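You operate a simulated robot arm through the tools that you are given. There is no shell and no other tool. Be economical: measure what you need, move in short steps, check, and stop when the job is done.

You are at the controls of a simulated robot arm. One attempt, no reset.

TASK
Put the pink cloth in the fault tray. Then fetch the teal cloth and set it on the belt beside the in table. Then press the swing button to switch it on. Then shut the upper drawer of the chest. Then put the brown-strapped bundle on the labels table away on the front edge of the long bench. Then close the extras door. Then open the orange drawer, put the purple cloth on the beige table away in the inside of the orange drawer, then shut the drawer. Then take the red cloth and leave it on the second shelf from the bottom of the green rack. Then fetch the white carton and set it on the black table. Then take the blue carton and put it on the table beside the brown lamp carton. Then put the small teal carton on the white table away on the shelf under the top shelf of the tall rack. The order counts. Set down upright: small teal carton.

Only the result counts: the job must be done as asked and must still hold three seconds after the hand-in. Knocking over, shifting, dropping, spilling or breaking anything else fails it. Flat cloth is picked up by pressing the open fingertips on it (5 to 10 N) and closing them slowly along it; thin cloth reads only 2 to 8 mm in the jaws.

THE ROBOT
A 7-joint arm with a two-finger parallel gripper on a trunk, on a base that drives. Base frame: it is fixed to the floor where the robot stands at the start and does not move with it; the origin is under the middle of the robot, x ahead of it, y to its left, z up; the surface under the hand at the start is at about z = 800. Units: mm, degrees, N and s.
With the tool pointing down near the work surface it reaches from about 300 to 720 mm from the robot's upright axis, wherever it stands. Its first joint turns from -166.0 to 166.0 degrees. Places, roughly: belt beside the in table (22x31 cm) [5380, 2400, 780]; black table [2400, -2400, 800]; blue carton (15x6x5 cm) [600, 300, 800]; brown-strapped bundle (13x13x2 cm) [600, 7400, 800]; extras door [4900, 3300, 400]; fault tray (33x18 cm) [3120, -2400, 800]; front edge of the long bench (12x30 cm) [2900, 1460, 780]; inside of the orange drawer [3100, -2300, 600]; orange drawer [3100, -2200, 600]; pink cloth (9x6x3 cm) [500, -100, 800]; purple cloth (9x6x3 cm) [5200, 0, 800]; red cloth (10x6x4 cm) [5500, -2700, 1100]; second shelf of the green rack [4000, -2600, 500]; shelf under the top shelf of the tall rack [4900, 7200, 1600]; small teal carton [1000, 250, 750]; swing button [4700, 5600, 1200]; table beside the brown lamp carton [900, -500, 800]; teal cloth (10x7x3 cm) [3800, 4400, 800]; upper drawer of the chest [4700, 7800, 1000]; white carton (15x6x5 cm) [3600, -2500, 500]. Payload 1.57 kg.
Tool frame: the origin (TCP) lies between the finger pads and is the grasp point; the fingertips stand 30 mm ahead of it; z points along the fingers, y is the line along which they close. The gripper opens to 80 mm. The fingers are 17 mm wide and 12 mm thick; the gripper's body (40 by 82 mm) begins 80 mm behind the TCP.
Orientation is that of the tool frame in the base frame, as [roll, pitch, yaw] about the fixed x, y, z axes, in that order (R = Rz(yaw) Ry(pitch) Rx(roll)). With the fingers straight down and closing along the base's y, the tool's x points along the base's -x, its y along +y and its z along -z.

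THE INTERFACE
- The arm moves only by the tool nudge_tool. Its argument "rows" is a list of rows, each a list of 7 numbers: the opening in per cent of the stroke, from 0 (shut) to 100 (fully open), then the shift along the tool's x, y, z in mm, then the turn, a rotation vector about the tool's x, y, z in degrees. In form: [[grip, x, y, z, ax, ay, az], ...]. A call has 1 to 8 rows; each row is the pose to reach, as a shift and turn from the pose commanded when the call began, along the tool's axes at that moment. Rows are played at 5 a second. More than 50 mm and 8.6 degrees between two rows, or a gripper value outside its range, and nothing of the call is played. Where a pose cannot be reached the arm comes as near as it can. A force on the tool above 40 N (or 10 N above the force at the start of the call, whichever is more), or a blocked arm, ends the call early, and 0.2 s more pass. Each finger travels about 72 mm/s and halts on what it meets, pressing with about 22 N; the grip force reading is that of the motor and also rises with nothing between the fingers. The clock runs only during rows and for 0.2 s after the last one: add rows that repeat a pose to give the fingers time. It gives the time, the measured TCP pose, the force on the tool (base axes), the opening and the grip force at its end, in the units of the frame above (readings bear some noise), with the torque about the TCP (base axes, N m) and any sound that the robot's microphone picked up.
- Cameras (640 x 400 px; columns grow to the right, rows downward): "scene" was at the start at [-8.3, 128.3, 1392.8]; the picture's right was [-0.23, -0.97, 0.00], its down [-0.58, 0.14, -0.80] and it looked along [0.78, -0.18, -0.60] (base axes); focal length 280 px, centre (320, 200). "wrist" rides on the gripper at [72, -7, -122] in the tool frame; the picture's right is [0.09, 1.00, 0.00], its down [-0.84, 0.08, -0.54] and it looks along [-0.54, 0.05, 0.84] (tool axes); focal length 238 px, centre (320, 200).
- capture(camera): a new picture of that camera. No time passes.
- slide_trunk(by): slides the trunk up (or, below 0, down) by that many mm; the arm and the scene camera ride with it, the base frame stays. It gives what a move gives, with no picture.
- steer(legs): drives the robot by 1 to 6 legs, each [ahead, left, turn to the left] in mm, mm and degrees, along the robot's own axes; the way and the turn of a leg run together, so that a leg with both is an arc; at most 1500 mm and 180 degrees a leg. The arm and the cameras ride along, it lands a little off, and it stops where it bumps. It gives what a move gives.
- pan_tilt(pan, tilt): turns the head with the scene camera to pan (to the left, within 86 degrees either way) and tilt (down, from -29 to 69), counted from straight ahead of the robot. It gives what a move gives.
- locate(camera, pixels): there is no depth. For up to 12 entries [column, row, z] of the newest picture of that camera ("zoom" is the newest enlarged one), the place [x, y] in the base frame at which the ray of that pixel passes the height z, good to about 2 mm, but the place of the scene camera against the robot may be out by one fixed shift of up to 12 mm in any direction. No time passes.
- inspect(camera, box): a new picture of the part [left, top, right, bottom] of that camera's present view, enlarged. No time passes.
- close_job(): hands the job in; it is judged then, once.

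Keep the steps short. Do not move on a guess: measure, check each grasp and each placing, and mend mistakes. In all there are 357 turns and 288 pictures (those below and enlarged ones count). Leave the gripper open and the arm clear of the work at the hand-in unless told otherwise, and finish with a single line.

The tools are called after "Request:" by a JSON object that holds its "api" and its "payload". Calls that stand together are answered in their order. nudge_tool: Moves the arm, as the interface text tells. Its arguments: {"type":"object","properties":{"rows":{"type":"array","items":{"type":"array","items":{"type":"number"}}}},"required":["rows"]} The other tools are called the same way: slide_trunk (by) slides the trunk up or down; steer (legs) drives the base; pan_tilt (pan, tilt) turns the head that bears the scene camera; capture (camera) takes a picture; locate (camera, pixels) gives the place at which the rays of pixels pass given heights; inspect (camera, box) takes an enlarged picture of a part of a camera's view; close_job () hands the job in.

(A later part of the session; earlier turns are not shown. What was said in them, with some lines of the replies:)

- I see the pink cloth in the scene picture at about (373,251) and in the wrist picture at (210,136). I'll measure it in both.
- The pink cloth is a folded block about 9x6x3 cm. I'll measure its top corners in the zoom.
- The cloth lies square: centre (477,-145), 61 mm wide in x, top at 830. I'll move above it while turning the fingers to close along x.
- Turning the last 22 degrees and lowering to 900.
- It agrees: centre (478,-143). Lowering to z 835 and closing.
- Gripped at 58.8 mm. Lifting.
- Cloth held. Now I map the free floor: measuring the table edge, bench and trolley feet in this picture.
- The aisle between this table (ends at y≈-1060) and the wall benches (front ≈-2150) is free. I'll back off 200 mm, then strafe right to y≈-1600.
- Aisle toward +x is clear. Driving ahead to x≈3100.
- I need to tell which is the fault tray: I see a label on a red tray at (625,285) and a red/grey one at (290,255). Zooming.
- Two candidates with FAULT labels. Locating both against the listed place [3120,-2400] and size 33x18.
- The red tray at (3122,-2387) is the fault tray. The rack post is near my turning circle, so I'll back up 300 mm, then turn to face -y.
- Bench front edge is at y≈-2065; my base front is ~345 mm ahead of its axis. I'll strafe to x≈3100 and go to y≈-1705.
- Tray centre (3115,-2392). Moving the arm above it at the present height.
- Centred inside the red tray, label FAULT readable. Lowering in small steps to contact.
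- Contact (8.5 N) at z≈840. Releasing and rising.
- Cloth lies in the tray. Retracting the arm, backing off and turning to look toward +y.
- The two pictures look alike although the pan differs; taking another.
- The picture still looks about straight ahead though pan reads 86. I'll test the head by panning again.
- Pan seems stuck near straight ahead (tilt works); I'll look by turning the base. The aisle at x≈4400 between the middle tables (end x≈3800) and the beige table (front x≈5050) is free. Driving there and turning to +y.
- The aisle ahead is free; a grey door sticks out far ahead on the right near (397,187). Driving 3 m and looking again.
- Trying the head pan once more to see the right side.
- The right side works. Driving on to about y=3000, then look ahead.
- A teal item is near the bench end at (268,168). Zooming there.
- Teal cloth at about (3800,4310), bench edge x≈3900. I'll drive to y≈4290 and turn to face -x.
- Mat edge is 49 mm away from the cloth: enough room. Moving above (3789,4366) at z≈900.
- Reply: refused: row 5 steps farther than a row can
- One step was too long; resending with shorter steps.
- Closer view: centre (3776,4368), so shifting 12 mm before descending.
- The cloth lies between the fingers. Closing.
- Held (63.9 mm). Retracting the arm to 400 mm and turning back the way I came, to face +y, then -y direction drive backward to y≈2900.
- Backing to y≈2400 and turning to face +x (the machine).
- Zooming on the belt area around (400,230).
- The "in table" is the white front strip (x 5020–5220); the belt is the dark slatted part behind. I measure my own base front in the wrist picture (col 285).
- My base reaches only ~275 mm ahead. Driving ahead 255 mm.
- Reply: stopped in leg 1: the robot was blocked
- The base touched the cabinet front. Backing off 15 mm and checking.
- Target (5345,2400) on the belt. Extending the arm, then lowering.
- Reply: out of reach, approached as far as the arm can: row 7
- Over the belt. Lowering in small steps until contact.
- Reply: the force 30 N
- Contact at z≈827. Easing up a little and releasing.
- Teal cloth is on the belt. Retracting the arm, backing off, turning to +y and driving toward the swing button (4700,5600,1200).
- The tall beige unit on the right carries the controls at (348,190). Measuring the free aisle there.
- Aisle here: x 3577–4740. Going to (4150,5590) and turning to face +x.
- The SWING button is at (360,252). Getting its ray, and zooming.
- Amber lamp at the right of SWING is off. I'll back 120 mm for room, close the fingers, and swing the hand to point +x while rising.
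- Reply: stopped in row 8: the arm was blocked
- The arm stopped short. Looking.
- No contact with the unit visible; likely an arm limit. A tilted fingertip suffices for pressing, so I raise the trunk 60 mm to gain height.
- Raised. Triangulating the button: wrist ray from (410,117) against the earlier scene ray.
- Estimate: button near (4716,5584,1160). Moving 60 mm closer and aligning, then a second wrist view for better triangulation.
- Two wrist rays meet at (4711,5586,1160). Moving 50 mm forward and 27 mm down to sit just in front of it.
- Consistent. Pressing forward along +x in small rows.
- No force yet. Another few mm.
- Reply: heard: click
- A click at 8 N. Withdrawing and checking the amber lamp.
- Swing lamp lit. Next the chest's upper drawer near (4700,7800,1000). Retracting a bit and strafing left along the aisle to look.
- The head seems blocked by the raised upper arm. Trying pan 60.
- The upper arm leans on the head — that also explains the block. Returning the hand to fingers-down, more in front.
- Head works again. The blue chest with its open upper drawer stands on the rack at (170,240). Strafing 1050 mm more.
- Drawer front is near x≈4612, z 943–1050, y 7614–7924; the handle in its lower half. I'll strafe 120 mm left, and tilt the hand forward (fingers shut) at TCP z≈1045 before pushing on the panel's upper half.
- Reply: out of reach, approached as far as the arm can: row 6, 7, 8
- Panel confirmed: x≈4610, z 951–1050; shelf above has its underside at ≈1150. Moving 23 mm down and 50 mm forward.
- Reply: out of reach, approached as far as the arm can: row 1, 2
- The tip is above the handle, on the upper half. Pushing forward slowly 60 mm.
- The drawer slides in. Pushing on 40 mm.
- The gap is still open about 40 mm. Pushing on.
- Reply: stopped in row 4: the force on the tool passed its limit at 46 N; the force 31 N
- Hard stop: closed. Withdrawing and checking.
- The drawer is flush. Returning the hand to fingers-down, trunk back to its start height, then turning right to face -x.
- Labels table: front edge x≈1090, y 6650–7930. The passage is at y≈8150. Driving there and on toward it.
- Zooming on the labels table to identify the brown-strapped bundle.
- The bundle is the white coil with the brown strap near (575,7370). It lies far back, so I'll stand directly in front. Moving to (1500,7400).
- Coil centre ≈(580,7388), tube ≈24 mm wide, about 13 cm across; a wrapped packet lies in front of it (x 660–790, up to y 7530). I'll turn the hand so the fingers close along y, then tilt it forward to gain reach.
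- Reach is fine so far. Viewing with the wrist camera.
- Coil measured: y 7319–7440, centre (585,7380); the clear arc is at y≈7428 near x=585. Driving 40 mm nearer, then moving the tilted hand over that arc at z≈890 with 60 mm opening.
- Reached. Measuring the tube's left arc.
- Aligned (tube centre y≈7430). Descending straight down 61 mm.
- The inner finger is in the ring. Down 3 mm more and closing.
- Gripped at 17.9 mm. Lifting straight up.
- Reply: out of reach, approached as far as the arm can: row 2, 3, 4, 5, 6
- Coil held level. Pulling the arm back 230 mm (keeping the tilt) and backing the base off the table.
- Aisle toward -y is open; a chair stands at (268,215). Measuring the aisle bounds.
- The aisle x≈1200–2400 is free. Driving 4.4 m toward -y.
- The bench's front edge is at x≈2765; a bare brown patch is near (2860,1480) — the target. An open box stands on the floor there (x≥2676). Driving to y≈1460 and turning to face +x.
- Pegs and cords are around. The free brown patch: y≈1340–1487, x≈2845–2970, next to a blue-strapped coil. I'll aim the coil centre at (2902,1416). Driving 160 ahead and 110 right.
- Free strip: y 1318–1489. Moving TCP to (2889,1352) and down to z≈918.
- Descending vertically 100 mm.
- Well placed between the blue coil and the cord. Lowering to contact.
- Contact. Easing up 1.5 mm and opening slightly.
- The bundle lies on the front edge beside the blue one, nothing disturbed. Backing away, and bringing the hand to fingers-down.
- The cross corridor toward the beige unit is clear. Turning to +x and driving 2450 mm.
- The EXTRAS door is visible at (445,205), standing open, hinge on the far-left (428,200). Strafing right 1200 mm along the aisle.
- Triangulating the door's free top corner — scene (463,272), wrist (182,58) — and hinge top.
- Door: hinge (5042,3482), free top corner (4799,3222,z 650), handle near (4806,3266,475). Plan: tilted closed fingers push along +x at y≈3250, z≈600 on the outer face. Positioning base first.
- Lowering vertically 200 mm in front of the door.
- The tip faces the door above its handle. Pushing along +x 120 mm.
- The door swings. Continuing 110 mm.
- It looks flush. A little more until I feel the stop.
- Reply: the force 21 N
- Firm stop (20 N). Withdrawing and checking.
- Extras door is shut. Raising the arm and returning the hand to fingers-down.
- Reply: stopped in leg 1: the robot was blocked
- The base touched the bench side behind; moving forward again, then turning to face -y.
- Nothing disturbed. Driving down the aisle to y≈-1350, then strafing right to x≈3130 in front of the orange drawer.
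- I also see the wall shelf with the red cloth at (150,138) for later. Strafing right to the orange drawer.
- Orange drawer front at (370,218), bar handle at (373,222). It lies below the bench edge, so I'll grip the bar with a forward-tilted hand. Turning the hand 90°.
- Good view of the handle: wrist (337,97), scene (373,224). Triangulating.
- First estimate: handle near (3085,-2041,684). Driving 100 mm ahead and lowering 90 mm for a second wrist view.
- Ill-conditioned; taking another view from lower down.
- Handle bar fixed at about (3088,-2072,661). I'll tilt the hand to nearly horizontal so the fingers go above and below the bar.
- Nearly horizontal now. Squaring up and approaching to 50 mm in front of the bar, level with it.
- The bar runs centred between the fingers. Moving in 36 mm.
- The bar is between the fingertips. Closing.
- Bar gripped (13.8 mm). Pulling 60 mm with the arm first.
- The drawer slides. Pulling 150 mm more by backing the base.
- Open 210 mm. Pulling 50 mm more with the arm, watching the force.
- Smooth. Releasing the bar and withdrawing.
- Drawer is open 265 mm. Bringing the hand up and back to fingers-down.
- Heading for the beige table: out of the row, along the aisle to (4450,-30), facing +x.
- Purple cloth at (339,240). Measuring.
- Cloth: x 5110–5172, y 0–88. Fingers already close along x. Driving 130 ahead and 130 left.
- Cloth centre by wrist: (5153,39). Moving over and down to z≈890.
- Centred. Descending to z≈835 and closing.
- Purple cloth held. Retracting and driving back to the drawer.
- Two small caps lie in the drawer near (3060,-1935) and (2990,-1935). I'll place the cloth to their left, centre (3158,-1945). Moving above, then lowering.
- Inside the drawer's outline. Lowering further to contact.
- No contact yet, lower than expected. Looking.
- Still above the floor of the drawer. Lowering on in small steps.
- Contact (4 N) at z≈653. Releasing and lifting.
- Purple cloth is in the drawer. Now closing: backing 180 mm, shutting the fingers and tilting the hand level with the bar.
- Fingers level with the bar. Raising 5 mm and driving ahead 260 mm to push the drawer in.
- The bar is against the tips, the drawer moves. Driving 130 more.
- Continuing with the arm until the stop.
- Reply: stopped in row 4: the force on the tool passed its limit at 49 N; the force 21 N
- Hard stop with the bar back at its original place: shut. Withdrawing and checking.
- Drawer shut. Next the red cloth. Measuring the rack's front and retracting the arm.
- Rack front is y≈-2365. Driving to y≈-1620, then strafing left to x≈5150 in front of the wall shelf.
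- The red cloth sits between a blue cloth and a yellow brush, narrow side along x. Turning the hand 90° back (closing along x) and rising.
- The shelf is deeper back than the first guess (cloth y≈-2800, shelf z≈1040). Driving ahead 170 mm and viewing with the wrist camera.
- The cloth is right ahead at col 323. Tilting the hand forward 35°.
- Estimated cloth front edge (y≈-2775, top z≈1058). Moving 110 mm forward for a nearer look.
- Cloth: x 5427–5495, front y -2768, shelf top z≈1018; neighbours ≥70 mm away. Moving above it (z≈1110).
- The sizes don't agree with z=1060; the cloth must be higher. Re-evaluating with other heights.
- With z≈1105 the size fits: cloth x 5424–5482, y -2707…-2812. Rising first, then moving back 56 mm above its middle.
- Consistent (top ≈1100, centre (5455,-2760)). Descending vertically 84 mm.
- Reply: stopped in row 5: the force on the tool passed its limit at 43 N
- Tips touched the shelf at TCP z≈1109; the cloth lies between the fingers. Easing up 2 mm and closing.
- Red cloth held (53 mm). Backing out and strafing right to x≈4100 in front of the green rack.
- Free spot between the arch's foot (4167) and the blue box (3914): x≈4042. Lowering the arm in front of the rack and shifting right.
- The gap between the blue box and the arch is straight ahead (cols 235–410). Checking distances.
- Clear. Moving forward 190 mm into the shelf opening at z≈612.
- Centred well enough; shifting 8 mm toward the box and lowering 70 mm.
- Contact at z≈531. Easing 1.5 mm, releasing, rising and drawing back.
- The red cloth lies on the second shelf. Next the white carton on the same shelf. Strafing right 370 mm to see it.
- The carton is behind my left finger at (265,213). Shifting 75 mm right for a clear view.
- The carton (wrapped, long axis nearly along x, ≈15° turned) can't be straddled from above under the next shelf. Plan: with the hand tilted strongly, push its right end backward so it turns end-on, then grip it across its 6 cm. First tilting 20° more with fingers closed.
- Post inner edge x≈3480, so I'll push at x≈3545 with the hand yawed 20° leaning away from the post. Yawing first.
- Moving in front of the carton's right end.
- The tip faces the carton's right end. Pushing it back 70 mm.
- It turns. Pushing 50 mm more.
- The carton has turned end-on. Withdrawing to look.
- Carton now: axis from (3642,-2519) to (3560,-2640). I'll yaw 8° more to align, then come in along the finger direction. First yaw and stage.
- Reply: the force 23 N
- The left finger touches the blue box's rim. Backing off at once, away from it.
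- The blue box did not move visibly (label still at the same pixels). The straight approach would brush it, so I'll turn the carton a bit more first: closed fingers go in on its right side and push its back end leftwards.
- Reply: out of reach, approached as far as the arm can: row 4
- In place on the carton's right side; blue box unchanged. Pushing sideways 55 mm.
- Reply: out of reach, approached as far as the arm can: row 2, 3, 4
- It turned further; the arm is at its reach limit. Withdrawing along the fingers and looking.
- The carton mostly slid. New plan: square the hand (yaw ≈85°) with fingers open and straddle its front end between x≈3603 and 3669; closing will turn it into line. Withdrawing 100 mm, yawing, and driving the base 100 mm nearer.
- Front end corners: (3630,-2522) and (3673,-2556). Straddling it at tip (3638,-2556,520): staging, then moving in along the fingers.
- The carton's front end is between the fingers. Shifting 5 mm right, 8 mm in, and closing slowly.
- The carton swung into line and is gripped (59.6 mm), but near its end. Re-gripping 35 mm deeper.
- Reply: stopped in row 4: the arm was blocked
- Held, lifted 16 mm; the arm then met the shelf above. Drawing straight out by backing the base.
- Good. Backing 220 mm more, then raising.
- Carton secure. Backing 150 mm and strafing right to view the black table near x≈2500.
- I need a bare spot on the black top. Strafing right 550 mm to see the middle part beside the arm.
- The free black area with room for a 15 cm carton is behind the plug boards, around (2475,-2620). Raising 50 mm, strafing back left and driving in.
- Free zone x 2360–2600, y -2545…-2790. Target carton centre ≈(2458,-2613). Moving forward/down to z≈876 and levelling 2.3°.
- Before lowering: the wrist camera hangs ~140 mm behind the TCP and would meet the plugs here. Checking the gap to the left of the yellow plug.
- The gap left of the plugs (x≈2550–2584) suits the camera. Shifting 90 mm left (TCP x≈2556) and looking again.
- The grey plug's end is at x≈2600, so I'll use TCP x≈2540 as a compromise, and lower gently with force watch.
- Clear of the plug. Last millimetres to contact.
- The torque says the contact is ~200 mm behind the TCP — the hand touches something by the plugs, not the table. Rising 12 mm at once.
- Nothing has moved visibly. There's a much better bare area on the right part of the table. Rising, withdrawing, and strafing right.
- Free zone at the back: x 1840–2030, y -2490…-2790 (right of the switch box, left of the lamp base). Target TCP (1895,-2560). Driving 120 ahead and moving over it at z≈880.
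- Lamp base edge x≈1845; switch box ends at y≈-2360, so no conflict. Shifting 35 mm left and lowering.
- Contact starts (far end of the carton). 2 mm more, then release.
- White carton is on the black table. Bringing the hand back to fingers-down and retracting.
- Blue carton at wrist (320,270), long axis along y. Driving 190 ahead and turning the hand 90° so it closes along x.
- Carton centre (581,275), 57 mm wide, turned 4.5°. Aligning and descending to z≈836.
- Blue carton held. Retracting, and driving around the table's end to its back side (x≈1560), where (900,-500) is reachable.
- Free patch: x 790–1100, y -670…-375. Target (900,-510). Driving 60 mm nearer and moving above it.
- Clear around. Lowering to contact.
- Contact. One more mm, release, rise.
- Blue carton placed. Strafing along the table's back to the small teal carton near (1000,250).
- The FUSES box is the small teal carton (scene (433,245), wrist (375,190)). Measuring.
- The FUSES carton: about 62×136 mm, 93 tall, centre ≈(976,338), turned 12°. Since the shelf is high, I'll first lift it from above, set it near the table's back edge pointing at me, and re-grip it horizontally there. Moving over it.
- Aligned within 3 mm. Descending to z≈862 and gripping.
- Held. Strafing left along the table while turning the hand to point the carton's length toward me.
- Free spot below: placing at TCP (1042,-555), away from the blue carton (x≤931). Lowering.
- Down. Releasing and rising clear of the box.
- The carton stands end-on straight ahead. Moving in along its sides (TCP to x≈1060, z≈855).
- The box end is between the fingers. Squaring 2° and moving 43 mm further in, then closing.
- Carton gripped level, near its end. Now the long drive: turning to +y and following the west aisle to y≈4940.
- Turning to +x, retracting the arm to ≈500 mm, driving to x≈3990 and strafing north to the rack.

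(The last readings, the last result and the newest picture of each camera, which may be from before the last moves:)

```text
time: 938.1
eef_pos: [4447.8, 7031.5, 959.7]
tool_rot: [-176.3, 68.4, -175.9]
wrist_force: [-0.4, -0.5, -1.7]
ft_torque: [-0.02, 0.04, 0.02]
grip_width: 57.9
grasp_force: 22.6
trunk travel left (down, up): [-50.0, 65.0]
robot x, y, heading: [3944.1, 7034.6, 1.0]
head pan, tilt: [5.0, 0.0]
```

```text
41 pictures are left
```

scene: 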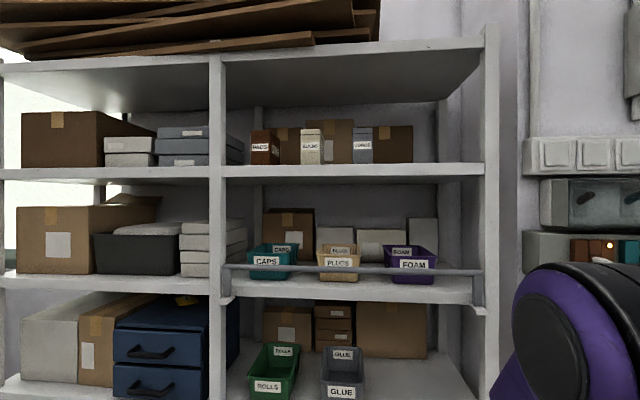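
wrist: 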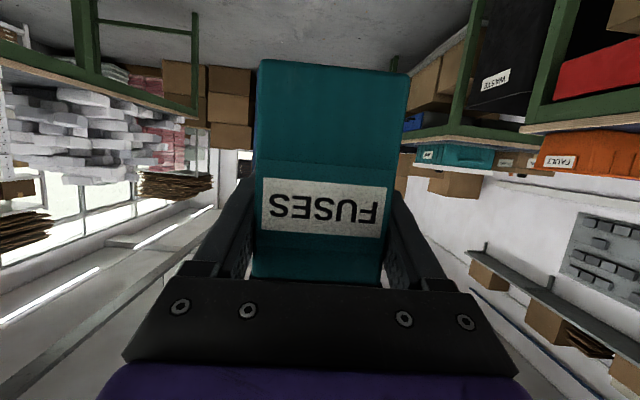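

The shelf under the top one is at row ≈168 (z≈1480); in the right bay it is free at columns 415–480. Measuring, then raising trunk and arm step by step.

Request:
{"api": "locate", "payload": {"camera": "scene", "pixels": [[415, 166, 1480], [480, 166, 1480], [250, 166, 1480], [415, 166, 1490], [480, 55, 1780], [450, 176, 1455]]}}

Request:
{"api": "slide_trunk", "payload": {"by": 65}}

Request:
{"api": "nudge_tool", "payload": {"rows": [[10, -28, 0, -11, 0, 0, 0], [10, -56, 0, -22, 0, 0, 0], [10, -84, 0, -33, 0, 0, 0], [10, -112, 0, -44, 0, 0, 0], [10, -140, 0, -55, 0, 0, 0], [10, -168, 0, -66, 0, 0, 0], [10, -196, 0, -77, 0, 0, 0], [10, -224, 0, -88, 0, 0, 0]]}}

```text
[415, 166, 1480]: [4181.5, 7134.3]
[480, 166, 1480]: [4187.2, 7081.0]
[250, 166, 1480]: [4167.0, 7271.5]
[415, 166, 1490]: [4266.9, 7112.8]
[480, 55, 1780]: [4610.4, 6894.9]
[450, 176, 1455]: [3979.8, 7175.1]
```

```text
time: 939.2
eef_pos: [4447.8, 7029.6, 1025.3]
tool_rot: [-176.4, 68.5, -175.8]
wrist_force: [-0.3, -0.8, -1.6]
ft_torque: [-0.01, 0.05, -0.03]
grip_width: 58.0
grasp_force: 22.3
trunk travel left (down, up): [-115.0, 0.0]
robot x, y, heading: [3943.2, 7033.8, 1.1]
head pan, tilt: [5.0, 0.0]
```

```text
time: 941.0
eef_pos: [4448.5, 7037.0, 1260.2]
tool_rot: [-176.5, 67.8, -176.0]
wrist_force: [0.1, -0.6, -2.7]
ft_torque: [0.02, 0.09, -0.01]
grip_width: 57.8
grasp_force: 21.8
trunk travel left (down, up): [-115.0, 0.0]
robot x, y, heading: [3946.2, 7036.0, 1.0]
head pan, tilt: [5.0, 0.0]
```

Shelf surface comes out at z≈1535, top shelf underside ≈1775. Raising further.

Request:
{"api": "nudge_tool", "payload": {"rows": [[10, -28, 0, -11, 0, 0, 0], [10, -56, 0, -22, 0, 0, 0], [10, -84, 0, -33, 0, 0, 0], [10, -112, 0, -44, 0, 0, 0], [10, -140, 0, -55, 0, 0, 0], [10, -168, 0, -66, 0, 0, 0], [10, -196, 0, -77, 0, 0, 0], [10, -224, 0, -88, 0, 0, 0]]}}

Request:
{"api": "capture", "payload": {"camera": "wrist"}}

```text
time: 942.8
eef_pos: [4449.2, 7040.1, 1506.6]
tool_rot: [-176.4, 68.3, -175.8]
wrist_force: [0.3, 0.0, -1.8]
ft_torque: [0.01, 0.03, -0.02]
grip_width: 57.7
grasp_force: 22.3
trunk travel left (down, up): [-115.0, 0.0]
robot x, y, heading: [3947.7, 7034.3, 0.8]
head pan, tilt: [5.0, 0.0]
```

```text
40 pictures are left
```

wrist: 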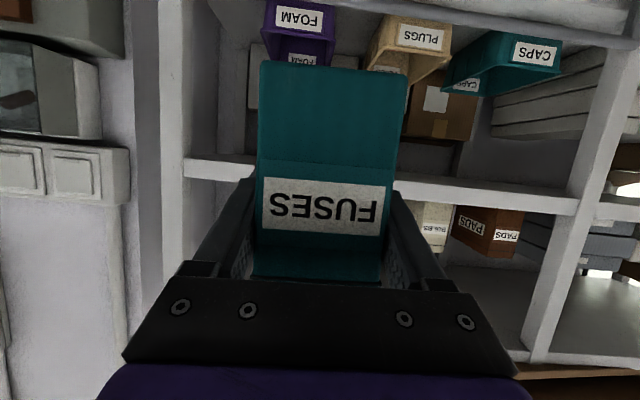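

No block. Raising another 110 mm.

Request:
{"api": "nudge_tool", "payload": {"rows": [[10, -26, 0, -10, 0, 0, 0], [10, -52, 0, -20, 0, 0, 0], [10, -78, 0, -31, 0, 0, 0], [10, -104, 0, -41, 0, 0, 0], [10, -104, 0, -41, 0, 0, 0]]}}

Request:
{"api": "capture", "payload": {"camera": "wrist"}}

Request:
{"api": "capture", "payload": {"camera": "scene"}}

```text
time: 944.0
eef_pos: [4452.1, 7044.7, 1614.7]
tool_rot: [-176.3, 68.1, -176.0]
wrist_force: [0.1, -0.2, -1.6]
ft_torque: [-0.02, 0.08, 0.0]
grip_width: 58.0
grasp_force: 22.0
trunk travel left (down, up): [-115.0, 0.0]
robot x, y, heading: [3945.7, 7031.7, 1.0]
head pan, tilt: [5.0, 0.0]
```

```text
39 pictures are left
```

wrist: 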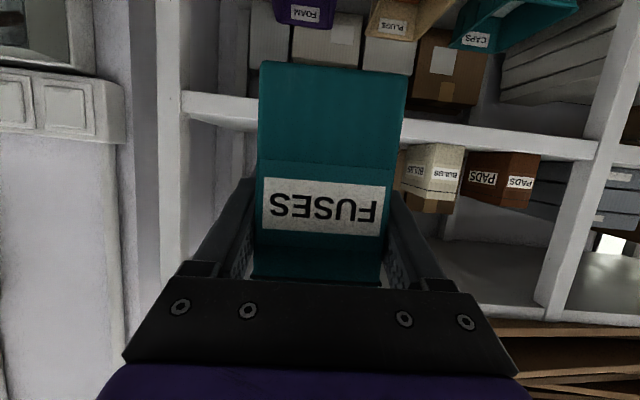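

```text
38 pictures are left
```

scene: 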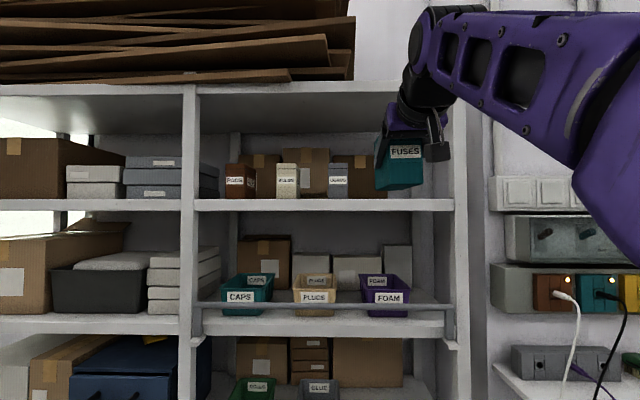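

The items BULBS/PADS/(third) stand left; to their right the shelf is free to the post. Strafing right 100 mm to line up with the free place.

Request:
{"api": "steer", "payload": {"legs": [[0, -100, -1]]}}

Request:
{"api": "capture", "payload": {"camera": "wrist"}}

Request:
{"api": "capture", "payload": {"camera": "scene"}}

```text
time: 945.6
eef_pos: [4451.9, 6936.2, 1616.1]
tool_rot: [-176.4, 68.1, -176.8]
wrist_force: [-1.0, -0.2, -1.8]
ft_torque: [0.0, 0.04, -0.01]
grip_width: 57.9
grasp_force: 22.1
trunk travel left (down, up): [-115.0, 0.0]
robot x, y, heading: [3944.6, 6933.1, 0.2]
head pan, tilt: [5.0, 0.0]
```

```text
37 pictures are left
```

wrist: 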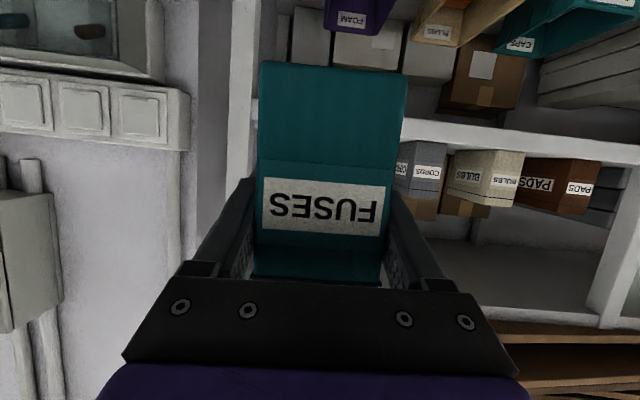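

```text
36 pictures are left
```

scene: 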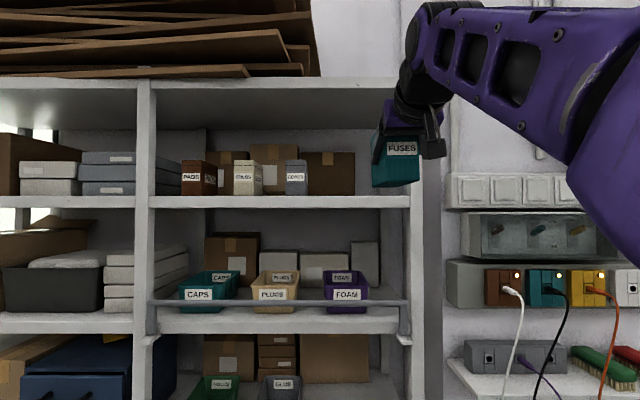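

Now the third item (CORDS) is right of my carton and the post left: free y≈6838–7062, carton at 6907–6965. Driving ahead 150 mm and checking.

Request:
{"api": "steer", "payload": {"legs": [[150, 0, 0]]}}

Request:
{"api": "capture", "payload": {"camera": "wrist"}}

Request:
{"api": "capture", "payload": {"camera": "scene"}}

```text
time: 947.0
eef_pos: [4600.6, 6936.0, 1615.0]
tool_rot: [-176.5, 67.8, -176.9]
wrist_force: [0.0, -0.4, -1.7]
ft_torque: [0.02, 0.07, 0.02]
grip_width: 58.0
grasp_force: 21.5
trunk travel left (down, up): [-115.0, 0.0]
robot x, y, heading: [4094.3, 6932.6, 0.2]
head pan, tilt: [5.0, 0.0]
```

```text
35 pictures are left
```

wrist: 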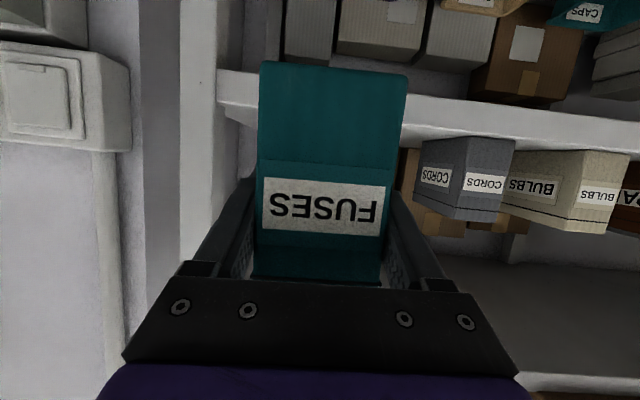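

```text
34 pictures are left
```

scene: 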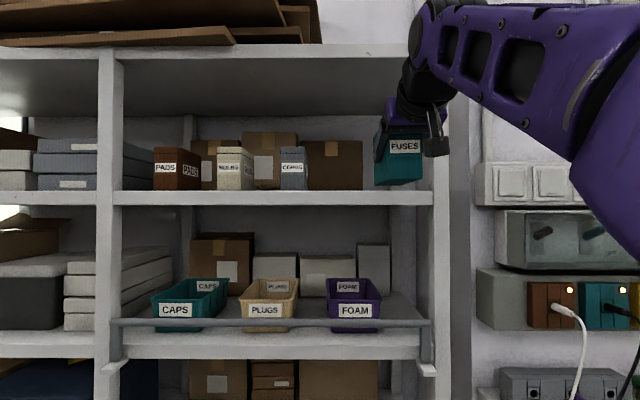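

Clearances are fine (≈24 mm above the shelf edge). Driving 118 mm further in.

Request:
{"api": "steer", "payload": {"legs": [[118, 0, 0]]}}

Request:
{"api": "capture", "payload": {"camera": "wrist"}}

Request:
{"api": "capture", "payload": {"camera": "scene"}}

```text
time: 948.2
eef_pos: [4720.0, 6934.6, 1613.5]
tool_rot: [-176.5, 67.8, -177.0]
wrist_force: [-0.2, 0.4, -2.3]
ft_torque: [-0.02, 0.07, 0.0]
grip_width: 58.1
grasp_force: 22.3
trunk travel left (down, up): [-115.0, 0.0]
robot x, y, heading: [4211.4, 6927.0, -0.2]
head pan, tilt: [5.0, 0.0]
```

```text
33 pictures are left
```

wrist: 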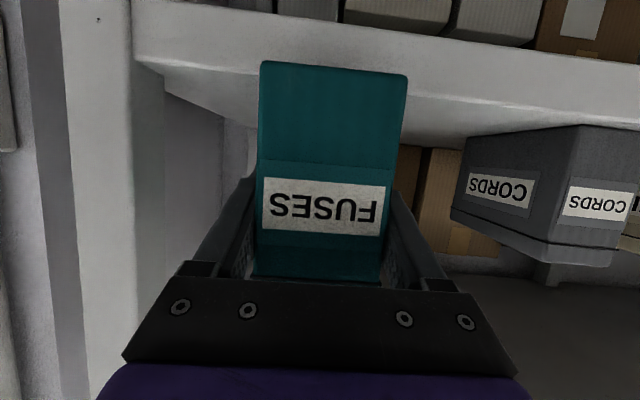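

```text
32 pictures are left
```

scene: 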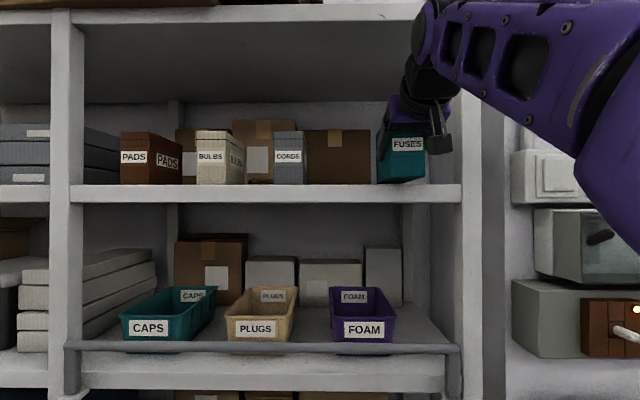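

The carton is over the shelf beside the brown box behind. For safety shifting 18 mm right and 8 mm out, then lowering.

Request:
{"api": "nudge_tool", "payload": {"rows": [[10, 1, -9, -4, 0, 0, 0], [10, 3, -18, -7, 0, 0, 0], [10, 12, -18, -3.5, 0, 0, 0], [10, 17, -18, -1.5, 0, 0, 0]]}}

Request:
{"api": "capture", "payload": {"camera": "wrist"}}

```text
time: 949.2
eef_pos: [4720.4, 6913.5, 1588.8]
tool_rot: [-176.6, 66.9, -177.4]
wrist_force: [-2.6, -1.4, 21.1]
ft_torque: [0.31, -0.18, -0.12]
grip_width: 57.6
grasp_force: 22.1
trunk travel left (down, up): [-115.0, 0.0]
robot x, y, heading: [4208.5, 6931.4, 0.1]
head pan, tilt: [5.0, 0.0]
```

```text
31 pictures are left
```

wrist: 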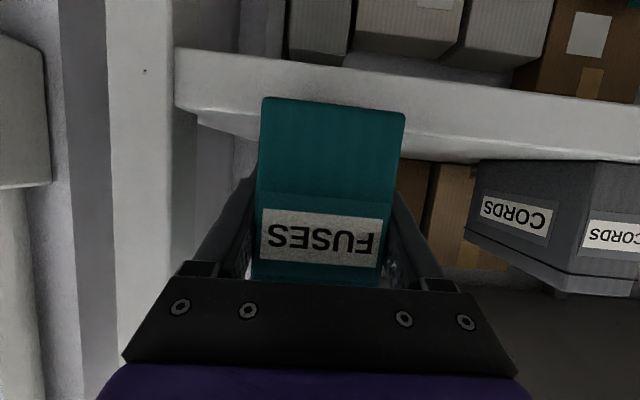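

The carton has touched down (21 N) and slid a little in the grip. Relieving 3 mm and checking before release.

Request:
{"api": "nudge_tool", "payload": {"rows": [[10, -1.5, 0, -0.5, 0, 0, 0], [10, -3, 0, -1, 0, 0, 0]]}}

Request:
{"api": "capture", "payload": {"camera": "wrist"}}

Request:
{"api": "inspect", "payload": {"camera": "scene", "box": [340, 90, 480, 220]}}

```text
time: 949.8
eef_pos: [4718.3, 6917.4, 1593.1]
tool_rot: [-176.7, 66.8, -177.0]
wrist_force: [-0.8, 1.1, -2.4]
ft_torque: [-0.01, 0.04, 0.0]
grip_width: 58.2
grasp_force: 22.0
trunk travel left (down, up): [-115.0, 0.0]
robot x, y, heading: [4214.0, 6936.0, -0.2]
head pan, tilt: [5.0, 0.0]
```

```text
30 pictures are left
```

wrist: 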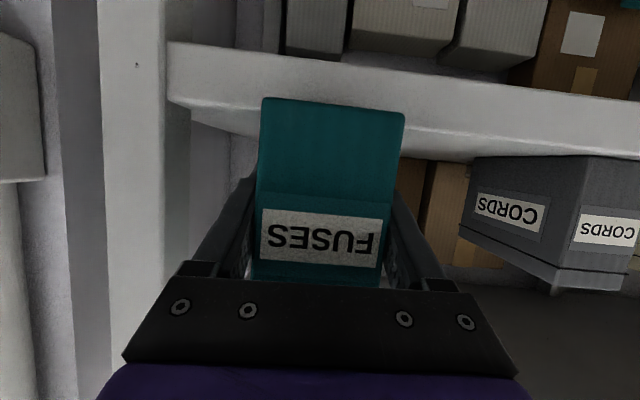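

```text
3.08 times, centred on (410, 155) of scene
```

zoom: 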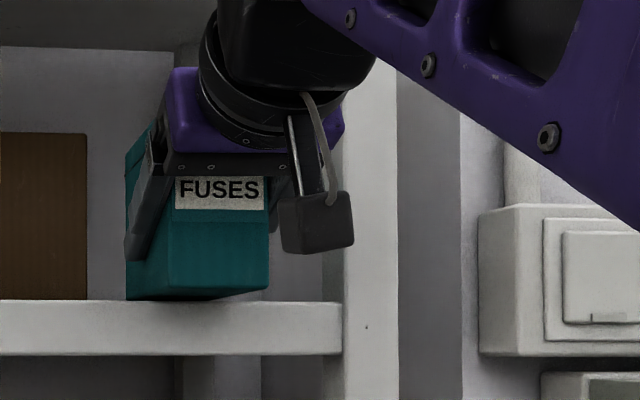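

Level and upright, held a few mm above the shelf. Lowering gently until light contact.

Request:
{"api": "nudge_tool", "payload": {"rows": [[10, 0.9, 0, 0.4, 0, 0, 0], [10, 1.9, 0, 0.7, 0, 0, 0]]}}

```text
time: 950.4
eef_pos: [4718.9, 6916.2, 1591.0]
tool_rot: [-176.7, 66.7, -177.2]
wrist_force: [-1.4, 1.0, -2.7]
ft_torque: [0.0, 0.04, 0.02]
grip_width: 58.3
grasp_force: 22.0
trunk travel left (down, up): [-115.0, 0.0]
robot x, y, heading: [4212.5, 6929.0, -0.1]
head pan, tilt: [5.0, 0.0]
```

Request:
{"api": "nudge_tool", "payload": {"rows": [[10, 0.9, 0, 0.4, 0, 0, 0], [10, 1.4, 0, 0.6, 0, 0, 0]]}}

```text
time: 951.0
eef_pos: [4721.0, 6916.4, 1590.1]
tool_rot: [-176.6, 66.9, -177.2]
wrist_force: [1.4, -0.3, 7.8]
ft_torque: [0.25, -0.1, -0.03]
grip_width: 58.1
grasp_force: 21.9
trunk travel left (down, up): [-115.0, 0.0]
robot x, y, heading: [4208.8, 6932.1, 0.1]
head pan, tilt: [5.0, 0.0]
```

Light contact (8 N). Opening.

Request:
{"api": "nudge_tool", "payload": {"rows": [[60, 0, 0, 0, 0, 0, 0], [78, 0, 0, 0, 0, 0, 0], [88, 0, 0, 0, 0, 0, 0], [90, 0, 0, 0, 0, 0, 0]]}}

Request:
{"api": "capture", "payload": {"camera": "wrist"}}

```text
time: 952.0
eef_pos: [4720.0, 6918.2, 1588.7]
tool_rot: [-176.8, 66.8, -177.1]
wrist_force: [0.0, 0.4, 0.7]
ft_torque: [0.01, -0.01, 0.0]
grip_width: 72.2
grasp_force: 0.1
trunk travel left (down, up): [-115.0, 0.0]
robot x, y, heading: [4211.7, 6929.2, 0.1]
head pan, tilt: [5.0, 0.0]
```

```text
28 pictures are left
```

wrist: 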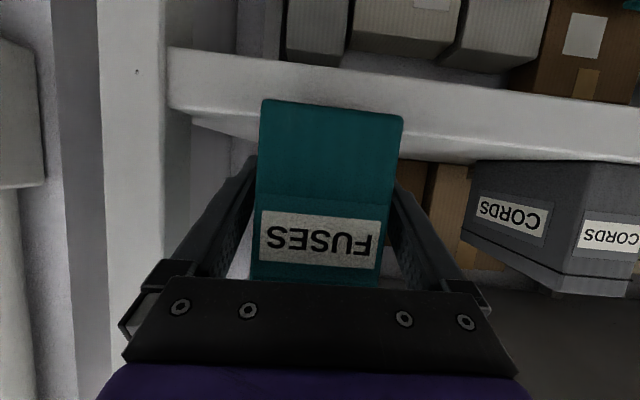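

Released; the carton stands. Withdrawing straight back with the arm, then the base.

Request:
{"api": "nudge_tool", "payload": {"rows": [[90, 6, 0, -14, 0, 0, 0], [90, 12, 0, -28, 0, 0, 0], [90, 18, 0, -41, 0, 0, 0], [90, 24, 0, -55, 0, 0, 0], [90, 30, 0, -69, 0, 0, 0]]}}

Request:
{"api": "steer", "payload": {"legs": [[-250, 0, 0]]}}

Request:
{"api": "capture", "payload": {"camera": "wrist"}}

Request:
{"api": "capture", "payload": {"camera": "scene"}}

```text
time: 953.2
eef_pos: [4640.8, 6917.0, 1592.3]
tool_rot: [-176.7, 67.2, -177.0]
wrist_force: [-0.3, 0.4, 0.0]
ft_torque: [0.02, 0.0, 0.01]
grip_width: 72.1
grasp_force: 0.0
trunk travel left (down, up): [-115.0, 0.0]
robot x, y, heading: [4209.7, 6933.0, -0.0]
head pan, tilt: [5.0, 0.0]
```

```text
time: 955.0
eef_pos: [4385.8, 6918.4, 1594.8]
tool_rot: [-176.5, 67.6, -176.8]
wrist_force: [-0.2, 0.6, -1.1]
ft_torque: [0.02, 0.0, 0.0]
grip_width: 72.0
grasp_force: 0.1
trunk travel left (down, up): [-115.0, 0.0]
robot x, y, heading: [3960.2, 6930.5, 0.1]
head pan, tilt: [5.0, 0.0]
```

```text
27 pictures are left
```

wrist: 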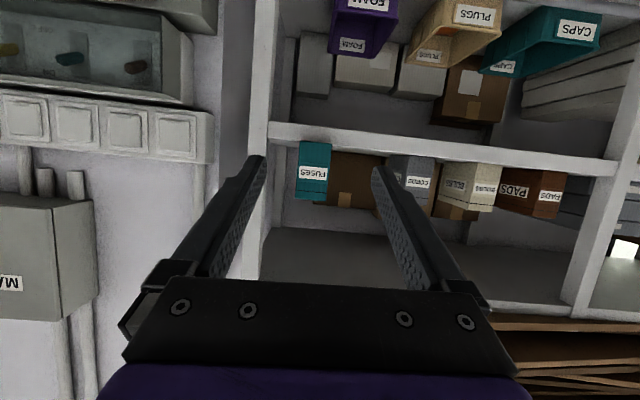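

```text
26 pictures are left
```

scene: 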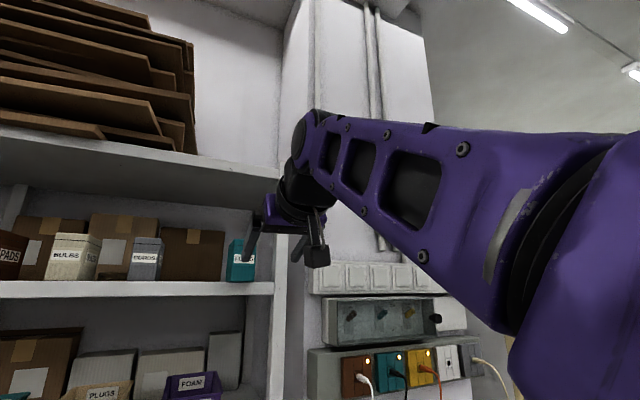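

The teal carton stands upright on the shelf, everything else in place. Opening the gripper fully and lowering the arm a little, clear of the rack.

Request:
{"api": "nudge_tool", "payload": {"rows": [[100, 28, 0, 11, 0, 0, 0], [100, 56, 0, 22, 0, 0, 0], [100, 84, 0, 33, 0, 0, 0], [100, 112, 0, 44, 0, 0, 0], [100, 140, 0, 55, 0, 0, 0], [100, 168, 0, 66, 0, 0, 0], [100, 196, 0, 77, 0, 0, 0], [100, 224, 0, 88, 0, 0, 0]]}}

Request:
{"api": "capture", "payload": {"camera": "wrist"}}

```text
time: 956.8
eef_pos: [4381.0, 6913.3, 1352.6]
tool_rot: [-176.5, 67.4, -176.7]
wrist_force: [0.1, 0.0, -0.1]
ft_torque: [-0.04, 0.03, 0.02]
grip_width: 80.2
grasp_force: 0.1
trunk travel left (down, up): [-115.0, 0.0]
robot x, y, heading: [3959.0, 6933.9, 0.3]
head pan, tilt: [5.0, 0.0]
```

```text
25 pictures are left
```

wrist: 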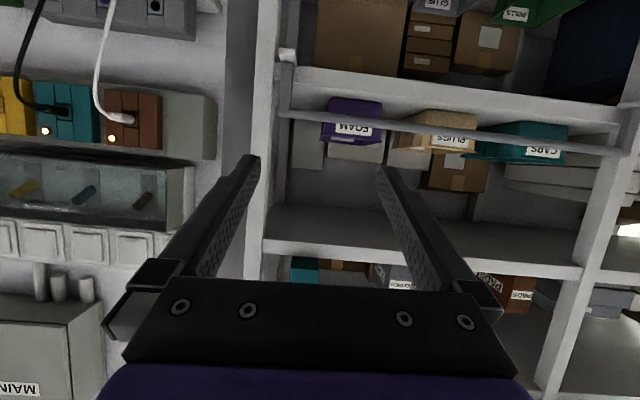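

The gripper is open and the arm is clear of the rack, so I am handing in.

Request:
{"api": "close_job", "payload": {}}

```text
The job is handed in.
```

All eleven steps were done in the order given and the job is handed in; while working, the hand briefly touched the blue CABLE box on the green rack and something by the plug boards on the black table, and neither looked shifted in the pictures afterwards.
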